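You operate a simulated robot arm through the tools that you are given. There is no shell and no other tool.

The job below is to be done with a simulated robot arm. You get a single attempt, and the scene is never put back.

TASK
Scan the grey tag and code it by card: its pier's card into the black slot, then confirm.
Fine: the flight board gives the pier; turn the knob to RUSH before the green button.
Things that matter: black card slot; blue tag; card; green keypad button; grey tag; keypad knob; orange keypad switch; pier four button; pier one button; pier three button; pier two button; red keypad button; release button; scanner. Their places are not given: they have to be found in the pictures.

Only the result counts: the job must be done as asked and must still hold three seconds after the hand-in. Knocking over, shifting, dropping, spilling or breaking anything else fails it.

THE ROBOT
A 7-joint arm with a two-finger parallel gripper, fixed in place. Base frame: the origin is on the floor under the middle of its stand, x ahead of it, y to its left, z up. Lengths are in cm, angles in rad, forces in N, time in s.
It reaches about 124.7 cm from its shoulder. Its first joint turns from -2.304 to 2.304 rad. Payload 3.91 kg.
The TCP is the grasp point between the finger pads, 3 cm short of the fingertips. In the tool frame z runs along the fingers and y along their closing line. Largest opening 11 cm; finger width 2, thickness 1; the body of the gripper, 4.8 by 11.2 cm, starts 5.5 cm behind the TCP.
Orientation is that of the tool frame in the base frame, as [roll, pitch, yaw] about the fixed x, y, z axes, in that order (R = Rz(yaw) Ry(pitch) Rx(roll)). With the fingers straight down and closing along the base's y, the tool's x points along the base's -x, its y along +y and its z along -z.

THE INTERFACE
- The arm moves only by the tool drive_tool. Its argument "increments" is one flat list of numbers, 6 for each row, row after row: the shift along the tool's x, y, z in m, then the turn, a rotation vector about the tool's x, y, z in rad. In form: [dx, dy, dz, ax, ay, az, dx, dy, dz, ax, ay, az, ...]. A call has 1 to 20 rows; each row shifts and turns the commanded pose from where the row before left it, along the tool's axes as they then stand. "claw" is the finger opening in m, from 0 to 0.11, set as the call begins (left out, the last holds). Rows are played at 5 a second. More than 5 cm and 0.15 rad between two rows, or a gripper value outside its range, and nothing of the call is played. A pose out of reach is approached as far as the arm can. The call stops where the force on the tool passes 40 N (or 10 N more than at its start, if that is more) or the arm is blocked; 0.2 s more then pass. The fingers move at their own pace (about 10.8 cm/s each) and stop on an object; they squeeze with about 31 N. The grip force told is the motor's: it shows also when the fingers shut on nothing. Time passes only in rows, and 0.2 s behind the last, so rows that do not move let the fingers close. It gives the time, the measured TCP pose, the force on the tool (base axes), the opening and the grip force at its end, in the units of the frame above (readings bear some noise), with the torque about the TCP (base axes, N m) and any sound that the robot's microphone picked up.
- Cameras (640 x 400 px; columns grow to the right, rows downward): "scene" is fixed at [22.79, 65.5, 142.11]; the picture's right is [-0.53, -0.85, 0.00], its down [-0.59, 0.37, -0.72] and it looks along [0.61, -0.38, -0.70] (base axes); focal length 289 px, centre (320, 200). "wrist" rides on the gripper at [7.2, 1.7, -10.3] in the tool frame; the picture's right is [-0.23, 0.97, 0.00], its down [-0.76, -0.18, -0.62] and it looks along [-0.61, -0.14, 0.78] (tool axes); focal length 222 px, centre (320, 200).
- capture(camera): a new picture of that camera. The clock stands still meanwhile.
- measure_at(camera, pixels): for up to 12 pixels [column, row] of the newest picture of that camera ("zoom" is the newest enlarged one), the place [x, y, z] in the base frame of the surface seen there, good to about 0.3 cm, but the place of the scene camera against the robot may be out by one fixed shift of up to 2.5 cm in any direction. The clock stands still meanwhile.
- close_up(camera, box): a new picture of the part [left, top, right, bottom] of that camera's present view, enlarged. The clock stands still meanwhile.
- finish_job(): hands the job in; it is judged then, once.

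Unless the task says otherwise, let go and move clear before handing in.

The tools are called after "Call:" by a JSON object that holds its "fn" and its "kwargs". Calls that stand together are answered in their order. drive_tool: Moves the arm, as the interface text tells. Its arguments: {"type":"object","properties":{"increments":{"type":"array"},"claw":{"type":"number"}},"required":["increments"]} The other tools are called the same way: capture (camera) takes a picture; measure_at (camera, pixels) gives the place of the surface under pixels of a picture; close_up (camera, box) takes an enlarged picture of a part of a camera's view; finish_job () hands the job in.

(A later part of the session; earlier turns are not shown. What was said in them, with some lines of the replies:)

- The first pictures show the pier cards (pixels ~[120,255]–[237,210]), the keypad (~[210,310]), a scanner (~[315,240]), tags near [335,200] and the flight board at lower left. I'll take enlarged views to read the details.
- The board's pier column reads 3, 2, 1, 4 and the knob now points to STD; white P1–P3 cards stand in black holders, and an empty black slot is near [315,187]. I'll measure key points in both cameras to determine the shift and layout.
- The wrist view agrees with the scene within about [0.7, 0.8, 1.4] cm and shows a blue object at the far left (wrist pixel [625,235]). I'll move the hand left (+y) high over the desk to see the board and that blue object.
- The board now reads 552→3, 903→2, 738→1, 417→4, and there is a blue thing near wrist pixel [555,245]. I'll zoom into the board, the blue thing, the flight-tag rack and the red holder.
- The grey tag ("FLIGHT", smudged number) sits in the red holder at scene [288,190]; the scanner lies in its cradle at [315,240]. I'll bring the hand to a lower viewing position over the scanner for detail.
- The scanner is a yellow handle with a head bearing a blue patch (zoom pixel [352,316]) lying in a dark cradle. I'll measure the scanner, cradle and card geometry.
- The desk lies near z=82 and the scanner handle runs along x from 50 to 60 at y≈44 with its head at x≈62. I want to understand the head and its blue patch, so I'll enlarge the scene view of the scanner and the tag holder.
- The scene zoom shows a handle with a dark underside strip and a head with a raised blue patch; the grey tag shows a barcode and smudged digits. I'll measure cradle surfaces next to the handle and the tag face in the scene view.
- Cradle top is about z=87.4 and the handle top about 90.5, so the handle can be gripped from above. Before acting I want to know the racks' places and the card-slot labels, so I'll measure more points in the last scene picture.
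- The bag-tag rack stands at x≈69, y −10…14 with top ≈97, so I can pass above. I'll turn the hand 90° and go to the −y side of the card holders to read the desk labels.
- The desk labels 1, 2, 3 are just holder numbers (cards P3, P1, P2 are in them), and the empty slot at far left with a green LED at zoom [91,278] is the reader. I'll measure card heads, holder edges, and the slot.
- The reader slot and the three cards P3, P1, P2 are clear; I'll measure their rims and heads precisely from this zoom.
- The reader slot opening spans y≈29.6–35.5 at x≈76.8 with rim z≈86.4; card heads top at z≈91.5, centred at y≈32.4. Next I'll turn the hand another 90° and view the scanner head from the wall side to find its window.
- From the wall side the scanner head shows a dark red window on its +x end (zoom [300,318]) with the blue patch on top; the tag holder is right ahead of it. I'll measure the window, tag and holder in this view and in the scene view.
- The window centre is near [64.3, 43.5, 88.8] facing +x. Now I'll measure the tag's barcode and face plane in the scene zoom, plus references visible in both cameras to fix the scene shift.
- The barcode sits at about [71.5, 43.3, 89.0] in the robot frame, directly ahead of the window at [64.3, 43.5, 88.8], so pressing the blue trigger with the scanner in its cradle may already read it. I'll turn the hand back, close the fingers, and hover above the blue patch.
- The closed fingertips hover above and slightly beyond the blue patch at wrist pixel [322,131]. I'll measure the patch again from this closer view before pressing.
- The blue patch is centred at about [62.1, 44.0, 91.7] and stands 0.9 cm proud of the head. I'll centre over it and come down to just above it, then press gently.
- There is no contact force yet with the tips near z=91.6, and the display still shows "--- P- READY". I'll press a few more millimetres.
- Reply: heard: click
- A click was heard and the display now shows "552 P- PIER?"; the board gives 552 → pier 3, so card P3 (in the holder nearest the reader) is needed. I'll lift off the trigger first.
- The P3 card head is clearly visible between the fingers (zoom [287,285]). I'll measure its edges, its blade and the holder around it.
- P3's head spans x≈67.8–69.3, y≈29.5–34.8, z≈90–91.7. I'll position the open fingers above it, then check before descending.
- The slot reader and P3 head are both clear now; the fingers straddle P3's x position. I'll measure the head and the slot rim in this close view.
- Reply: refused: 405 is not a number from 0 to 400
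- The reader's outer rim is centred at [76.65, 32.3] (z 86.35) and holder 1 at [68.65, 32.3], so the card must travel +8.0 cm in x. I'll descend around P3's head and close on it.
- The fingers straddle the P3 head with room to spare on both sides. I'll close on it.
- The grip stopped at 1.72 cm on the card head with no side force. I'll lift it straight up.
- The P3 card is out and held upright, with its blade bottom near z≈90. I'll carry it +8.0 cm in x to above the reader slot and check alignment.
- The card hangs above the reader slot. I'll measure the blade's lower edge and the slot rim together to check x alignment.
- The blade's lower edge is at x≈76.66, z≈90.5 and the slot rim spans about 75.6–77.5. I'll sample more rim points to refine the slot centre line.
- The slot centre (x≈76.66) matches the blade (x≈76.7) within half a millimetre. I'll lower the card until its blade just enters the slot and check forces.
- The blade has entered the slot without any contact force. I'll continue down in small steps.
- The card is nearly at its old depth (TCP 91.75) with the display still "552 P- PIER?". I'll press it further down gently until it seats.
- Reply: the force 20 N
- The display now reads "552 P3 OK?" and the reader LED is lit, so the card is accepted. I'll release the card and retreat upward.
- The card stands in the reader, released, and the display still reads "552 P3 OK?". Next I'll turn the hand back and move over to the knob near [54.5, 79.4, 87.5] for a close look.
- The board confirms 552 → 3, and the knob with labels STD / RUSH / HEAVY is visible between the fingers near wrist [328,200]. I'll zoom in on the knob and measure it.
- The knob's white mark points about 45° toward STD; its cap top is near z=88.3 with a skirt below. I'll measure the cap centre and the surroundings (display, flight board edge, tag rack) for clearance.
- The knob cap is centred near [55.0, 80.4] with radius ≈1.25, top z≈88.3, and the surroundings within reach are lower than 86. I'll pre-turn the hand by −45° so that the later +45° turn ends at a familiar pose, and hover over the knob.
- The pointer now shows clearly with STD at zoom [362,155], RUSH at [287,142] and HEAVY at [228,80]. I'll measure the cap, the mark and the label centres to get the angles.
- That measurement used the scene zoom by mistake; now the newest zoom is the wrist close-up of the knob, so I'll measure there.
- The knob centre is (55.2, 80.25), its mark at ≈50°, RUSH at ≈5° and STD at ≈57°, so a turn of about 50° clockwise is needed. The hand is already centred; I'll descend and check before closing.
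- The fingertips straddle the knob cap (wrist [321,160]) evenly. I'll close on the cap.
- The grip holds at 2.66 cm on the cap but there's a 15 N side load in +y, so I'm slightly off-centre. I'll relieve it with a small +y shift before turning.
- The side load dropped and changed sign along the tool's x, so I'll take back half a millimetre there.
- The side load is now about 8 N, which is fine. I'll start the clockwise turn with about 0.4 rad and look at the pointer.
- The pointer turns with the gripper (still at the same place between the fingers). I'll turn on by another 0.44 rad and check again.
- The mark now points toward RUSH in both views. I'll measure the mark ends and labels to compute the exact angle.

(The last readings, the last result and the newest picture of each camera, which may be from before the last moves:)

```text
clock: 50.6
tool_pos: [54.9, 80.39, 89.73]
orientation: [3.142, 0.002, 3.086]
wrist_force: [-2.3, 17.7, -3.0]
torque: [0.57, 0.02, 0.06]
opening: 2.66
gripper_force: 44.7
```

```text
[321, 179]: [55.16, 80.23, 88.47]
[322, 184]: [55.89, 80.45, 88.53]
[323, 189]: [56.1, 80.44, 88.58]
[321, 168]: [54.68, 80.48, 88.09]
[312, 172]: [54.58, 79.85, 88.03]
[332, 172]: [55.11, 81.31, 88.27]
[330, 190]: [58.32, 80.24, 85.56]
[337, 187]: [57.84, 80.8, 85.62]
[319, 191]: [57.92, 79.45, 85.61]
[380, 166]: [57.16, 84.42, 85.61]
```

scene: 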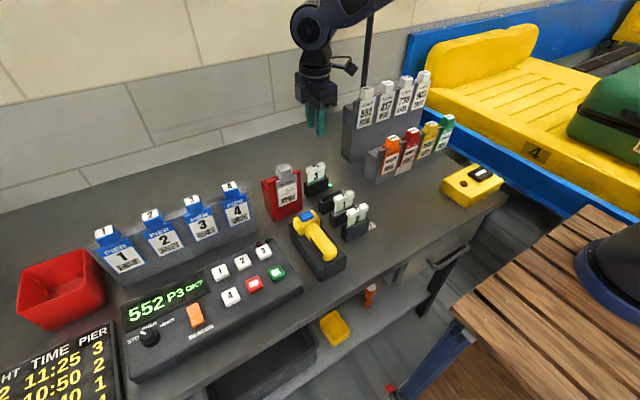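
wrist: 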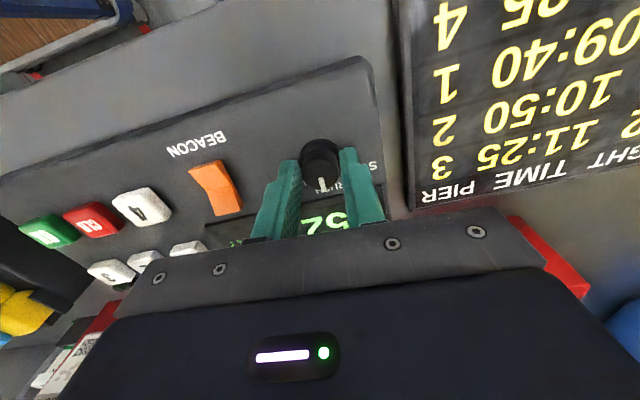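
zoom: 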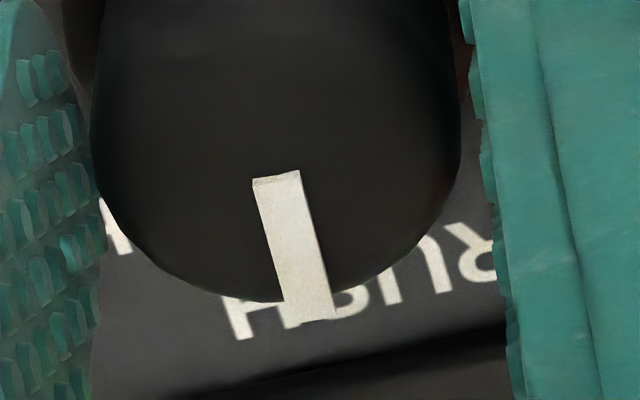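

The pointer is within a few degrees of straight ahead (RUSH at ≈2°). I'll release the knob and lift to inspect it unobstructed.

Call:
{"fn": "drive_tool", "kwargs": {"claw": 0.046, "increments": [0, 0, 0, 0, 0, 0, 0, 0, 0, 0, 0, 0, 0, 0, -0.01, 0, 0, 0, 0, 0, -0.03, 0, 0, 0, 0, 0, -0.04, 0, 0, 0]}}

Call:
{"fn": "capture", "kwargs": {"camera": "wrist"}}

Call:
{"fn": "close_up", "kwargs": {"camera": "wrist", "box": [270, 70, 370, 160]}}

Call:
{"fn": "close_up", "kwargs": {"camera": "scene", "box": [90, 270, 210, 370]}}

```text
clock: 51.8
tool_pos: [54.95, 80.36, 97.67]
orientation: [-3.141, 0.0, 3.086]
wrist_force: [0.3, -0.2, -1.0]
torque: [-0.01, 0.03, 0.01]
opening: 4.61
gripper_force: 0.1
```

```text
taken
```

wrist: 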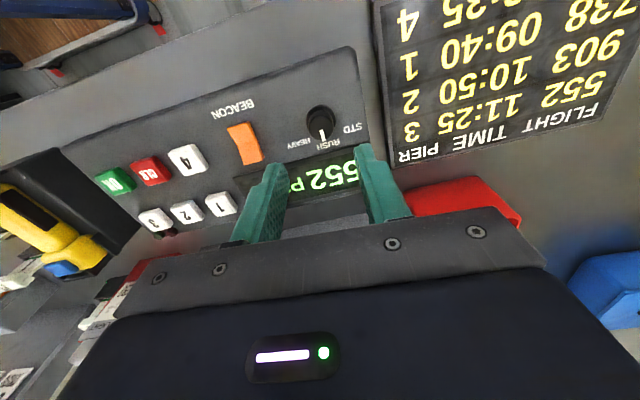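

```text
4.44 times, centred on (320, 115) of wrist
```

zoom: 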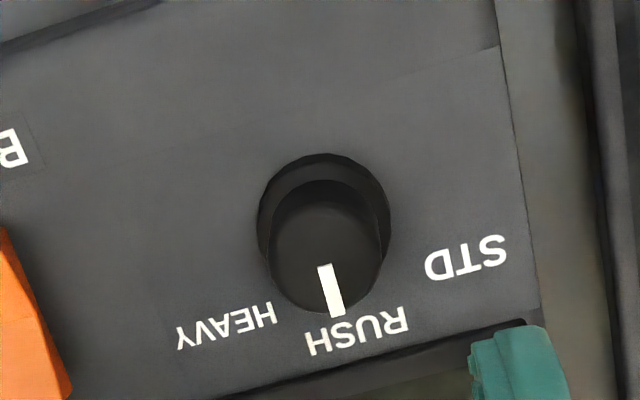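

```text
4.00 times, centred on (150, 320) of scene
```

zoom: 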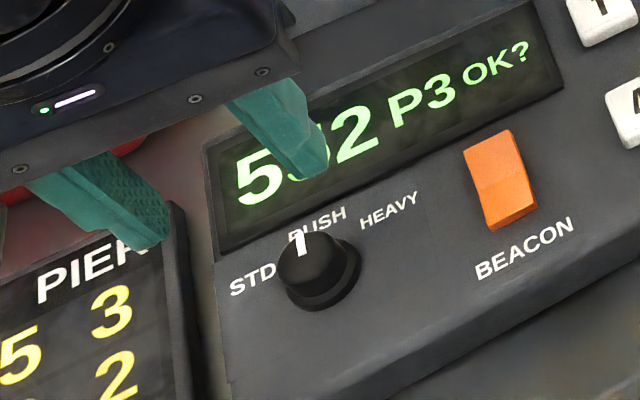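

The knob now points squarely at RUSH in both views and the display still shows "552 P3 OK?". I'll close the fingers and move over the green OK button near [55.0, 55.3].

Call:
{"fn": "drive_tool", "kwargs": {"claw": 0.0, "increments": [0, 0, 0, 0, 0, -0.055, 0, -0.042, 0, 0, 0, 0, 0, -0.042, 0, 0, 0, 0, 0, -0.042, 0, 0, 0, 0, 0, -0.042, 0, 0, 0, 0, 0, -0.042, 0, 0, 0, 0, 0, -0.04, 0, 0, 0, 0, 0, 0, 0, 0, 0, 0]}}

Call:
{"fn": "capture", "kwargs": {"camera": "wrist"}}

Call:
{"fn": "close_up", "kwargs": {"camera": "wrist", "box": [270, 60, 410, 180]}}

Call:
{"fn": "close_up", "kwargs": {"camera": "scene", "box": [110, 230, 310, 380]}}

```text
clock: 53.6
tool_pos: [55.08, 55.41, 97.77]
orientation: [-3.141, -0.002, 3.141]
wrist_force: [0.3, -0.5, 0.3]
torque: [0.0, 0.0, -0.02]
opening: 0.01
gripper_force: 30.9
```

```text
taken
```

wrist: 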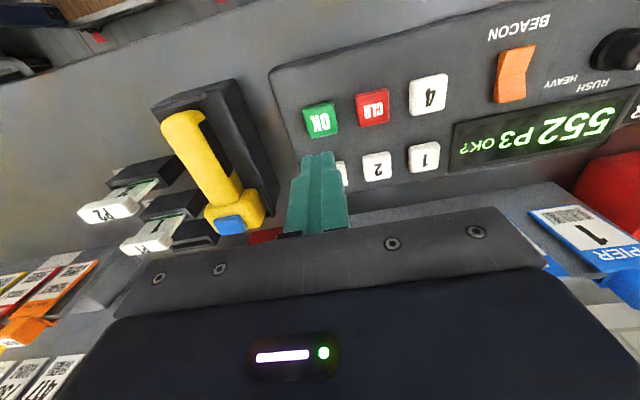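

```text
3.33 times, centred on (340, 120) of wrist
```

zoom: 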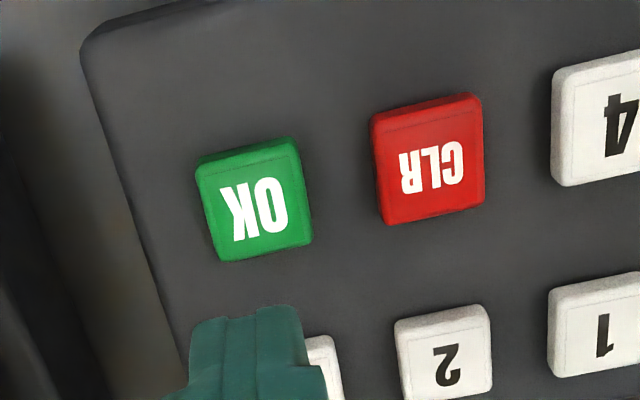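

```text
2.67 times, centred on (210, 305) of scene
```

zoom: 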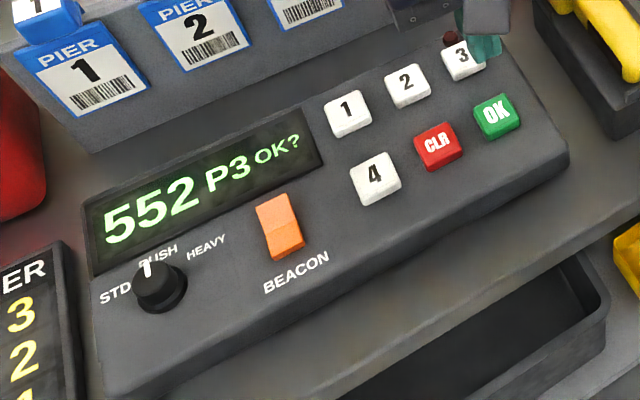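

The display still shows "552 P3 OK?" with the knob on RUSH, and the green OK button is at wrist pixel [320,118]. I'll measure its centre precisely.

Call:
{"fn": "measure_at", "kwargs": {"camera": "wrist", "pixels": [[320, 120], [308, 112], [332, 108], [309, 130], [334, 128], [320, 106], [372, 108], [345, 130]]}}

```text
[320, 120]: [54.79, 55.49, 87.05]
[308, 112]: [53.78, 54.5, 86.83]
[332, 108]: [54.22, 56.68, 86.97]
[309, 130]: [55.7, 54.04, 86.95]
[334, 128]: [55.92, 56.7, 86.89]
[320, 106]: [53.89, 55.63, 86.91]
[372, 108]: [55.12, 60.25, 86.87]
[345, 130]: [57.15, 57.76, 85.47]
```

The OK button is centred at about [54.9, 55.45, 86.95], right under the fingertips. I'll descend and press in small steps.

Call:
{"fn": "drive_tool", "kwargs": {"increments": [0.001, 0, 0.03, 0, 0, 0, 0, 0, 0.03, 0, 0, 0, 0, 0, 0.012, 0, 0, 0, 0, 0, 0.003, 0, 0, 0, 0, 0, 0.002, 0, 0, 0, 0, 0, 0.002, 0, 0, 0, 0, 0, 0, 0, 0, 0]}}

Call:
{"fn": "close_up", "kwargs": {"camera": "scene", "box": [110, 230, 310, 380]}}

```text
clock: 55.2
tool_pos: [54.93, 55.59, 89.7]
orientation: [3.141, 0.0, 3.142]
wrist_force: [0.4, 0.5, 1.2]
torque: [0.0, -0.01, 0.03]
opening: 0.02
gripper_force: 31.1
```

```text
2.67 times, centred on (210, 305) of scene
```

zoom: 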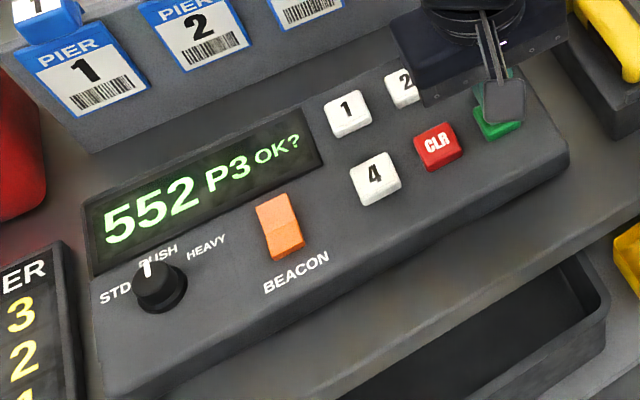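

The fingertips are just touching the OK button (about 1 N) and the display is unchanged. I'll press a few millimetres more.

Call:
{"fn": "drive_tool", "kwargs": {"increments": [0, 0, 0.002, 0, 0, 0, 0, 0, 0.002, 0, 0, 0, 0, 0, 0, 0, 0, 0]}}

Call:
{"fn": "close_up", "kwargs": {"camera": "scene", "box": [110, 230, 310, 380]}}

```text
clock: 56.0
tool_pos: [54.92, 55.54, 89.38]
orientation: [-3.141, 0.001, 3.141]
wrist_force: [-0.7, 0.9, 3.5]
torque: [-0.03, -0.04, 0.01]
opening: 0.05
gripper_force: 31.2
heard: click
```

```text
2.67 times, centred on (210, 305) of scene
```

zoom: 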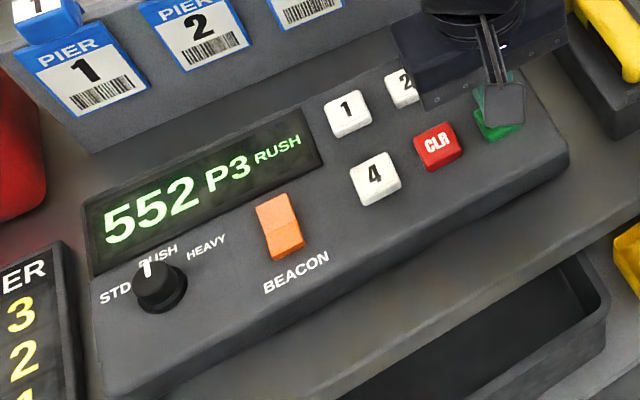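

A click was heard and the display now reads "552 P3 RUSH", so it is confirmed. I'll lift the hand straight off and move clear, then look over the whole scene.

Call:
{"fn": "drive_tool", "kwargs": {"increments": [0, 0, -0.01, 0, 0, 0, 0, 0, -0.03, 0, 0, 0, 0, 0, -0.04, 0, 0, 0, 0, 0, -0.04, 0, 0, 0, 0.03, 0, -0.03, 0, 0, 0, 0.03, 0, -0.03, 0, 0, 0, 0.03, 0, -0.03, 0, 0, 0, 0, 0, 0, 0, 0, 0]}}

Call:
{"fn": "capture", "kwargs": {"camera": "scene"}}

Call:
{"fn": "capture", "kwargs": {"camera": "wrist"}}

Call:
{"fn": "close_up", "kwargs": {"camera": "scene", "box": [100, 140, 390, 380]}}

```text
clock: 57.8
tool_pos: [45.66, 55.3, 110.47]
orientation: [-3.14, 0.0, -3.141]
wrist_force: [0.1, -0.7, -0.6]
torque: [-0.03, 0.02, 0.0]
opening: 0.01
gripper_force: 31.2
```

```text
taken
```

scene: 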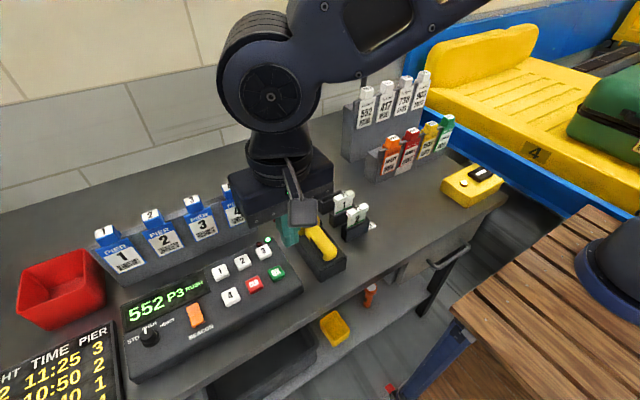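

```text
taken
```

wrist: 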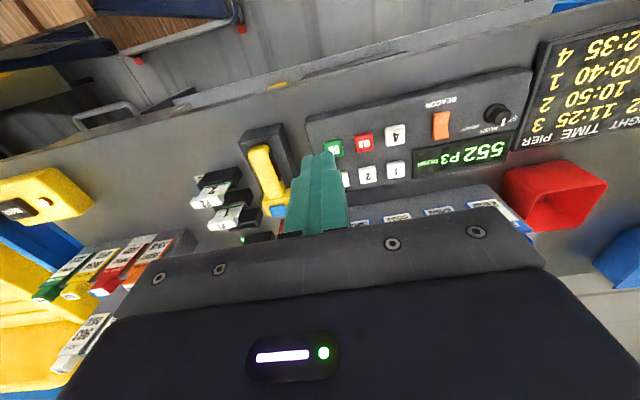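

```text
1.67 times, centred on (245, 260) of scene
```

zoom: 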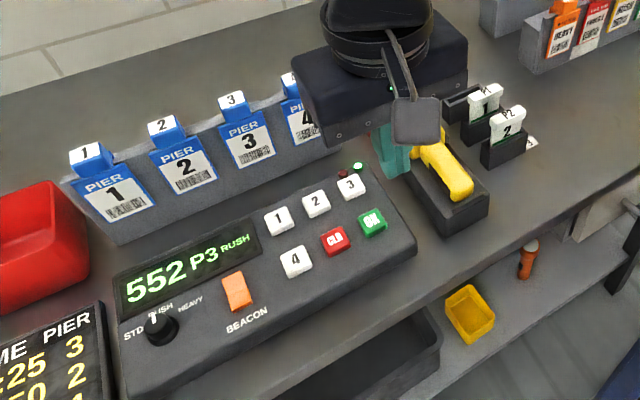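

The keypad's green lamp is lit and the display holds "552 P3 RUSH". I'll move the hand aside to verify the card, tag and scanner are undisturbed.

Call:
{"fn": "drive_tool", "kwargs": {"increments": [0.01, 0.03, -0.02, 0, 0, 0, 0.01, 0.04, -0.02, 0, 0, 0, 0.01, 0.04, -0.02, 0, 0, 0, 0.01, 0.04, -0.02, 0, 0, 0, 0, 0.04, -0.02, 0, 0, 0, 0, 0, 0, 0, 0, 0]}}

Call:
{"fn": "capture", "kwargs": {"camera": "scene"}}

Call:
{"fn": "close_up", "kwargs": {"camera": "scene", "box": [230, 140, 400, 290]}}

Call:
{"fn": "capture", "kwargs": {"camera": "wrist"}}

```text
clock: 59.2
tool_pos: [41.82, 74.33, 120.47]
orientation: [-3.141, 0.0, -3.142]
wrist_force: [0.7, -1.0, 0.6]
torque: [0.01, 0.02, 0.01]
opening: 0.01
gripper_force: 31.1
```

```text
taken
```

scene: 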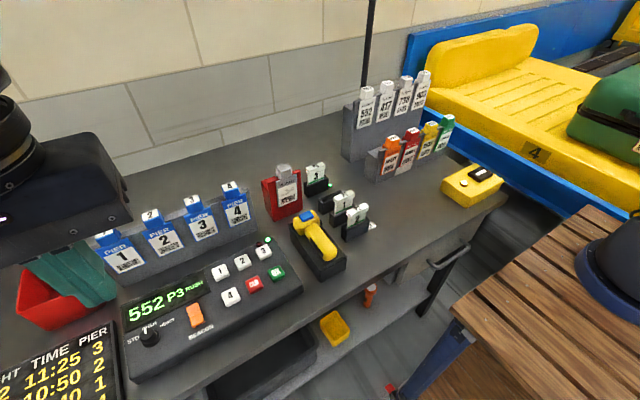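

```text
2.67 times, centred on (315, 215) of scene
```

zoom: 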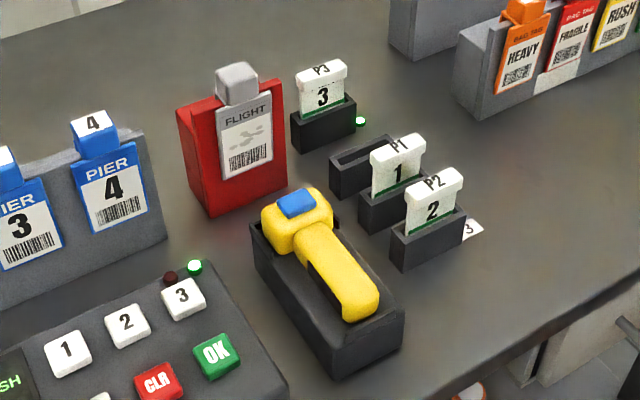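

```text
taken
```

wrist: 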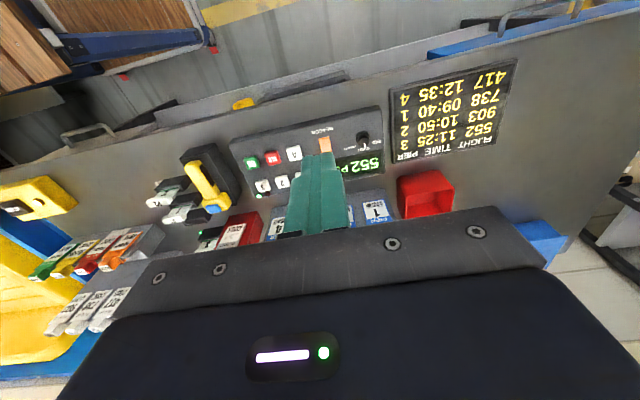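

Card P3 stands in the lit reader slot, and the display holds "552 P3 RUSH" with the knob on RUSH. The green lamp is on, and the tag, scanner and other cards are undisturbed, so I'm handing the job in.

Call:
{"fn": "finish_job", "kwargs": {}}

```text
The job is handed in.
```

The job is done and handed in. The grey tag scanned as flight 552, which the flight board sends to pier 3, and the keypad confirmed it as "552 P3 RUSH".

- **Scan:** I pressed the blue trigger with the scanner still in its cradle, since it already faced the tag.
- **Card:** Card P3 is in the black slot, and the slot's green lamp is on. P3 was standing in the holder labelled 1, so I went by the number on the card, not the holder label.
- **Confirm:** I turned the knob from STD to RUSH, then pressed the green OK button. The keypad's green lamp came on.

In the last pictures the tag, the scanner and the other two cards looked undisturbed. I did not press the release button, as the task did not ask for it, though the lamp on its yellow box had turned from brown to white. The hand was clear before I handed in.
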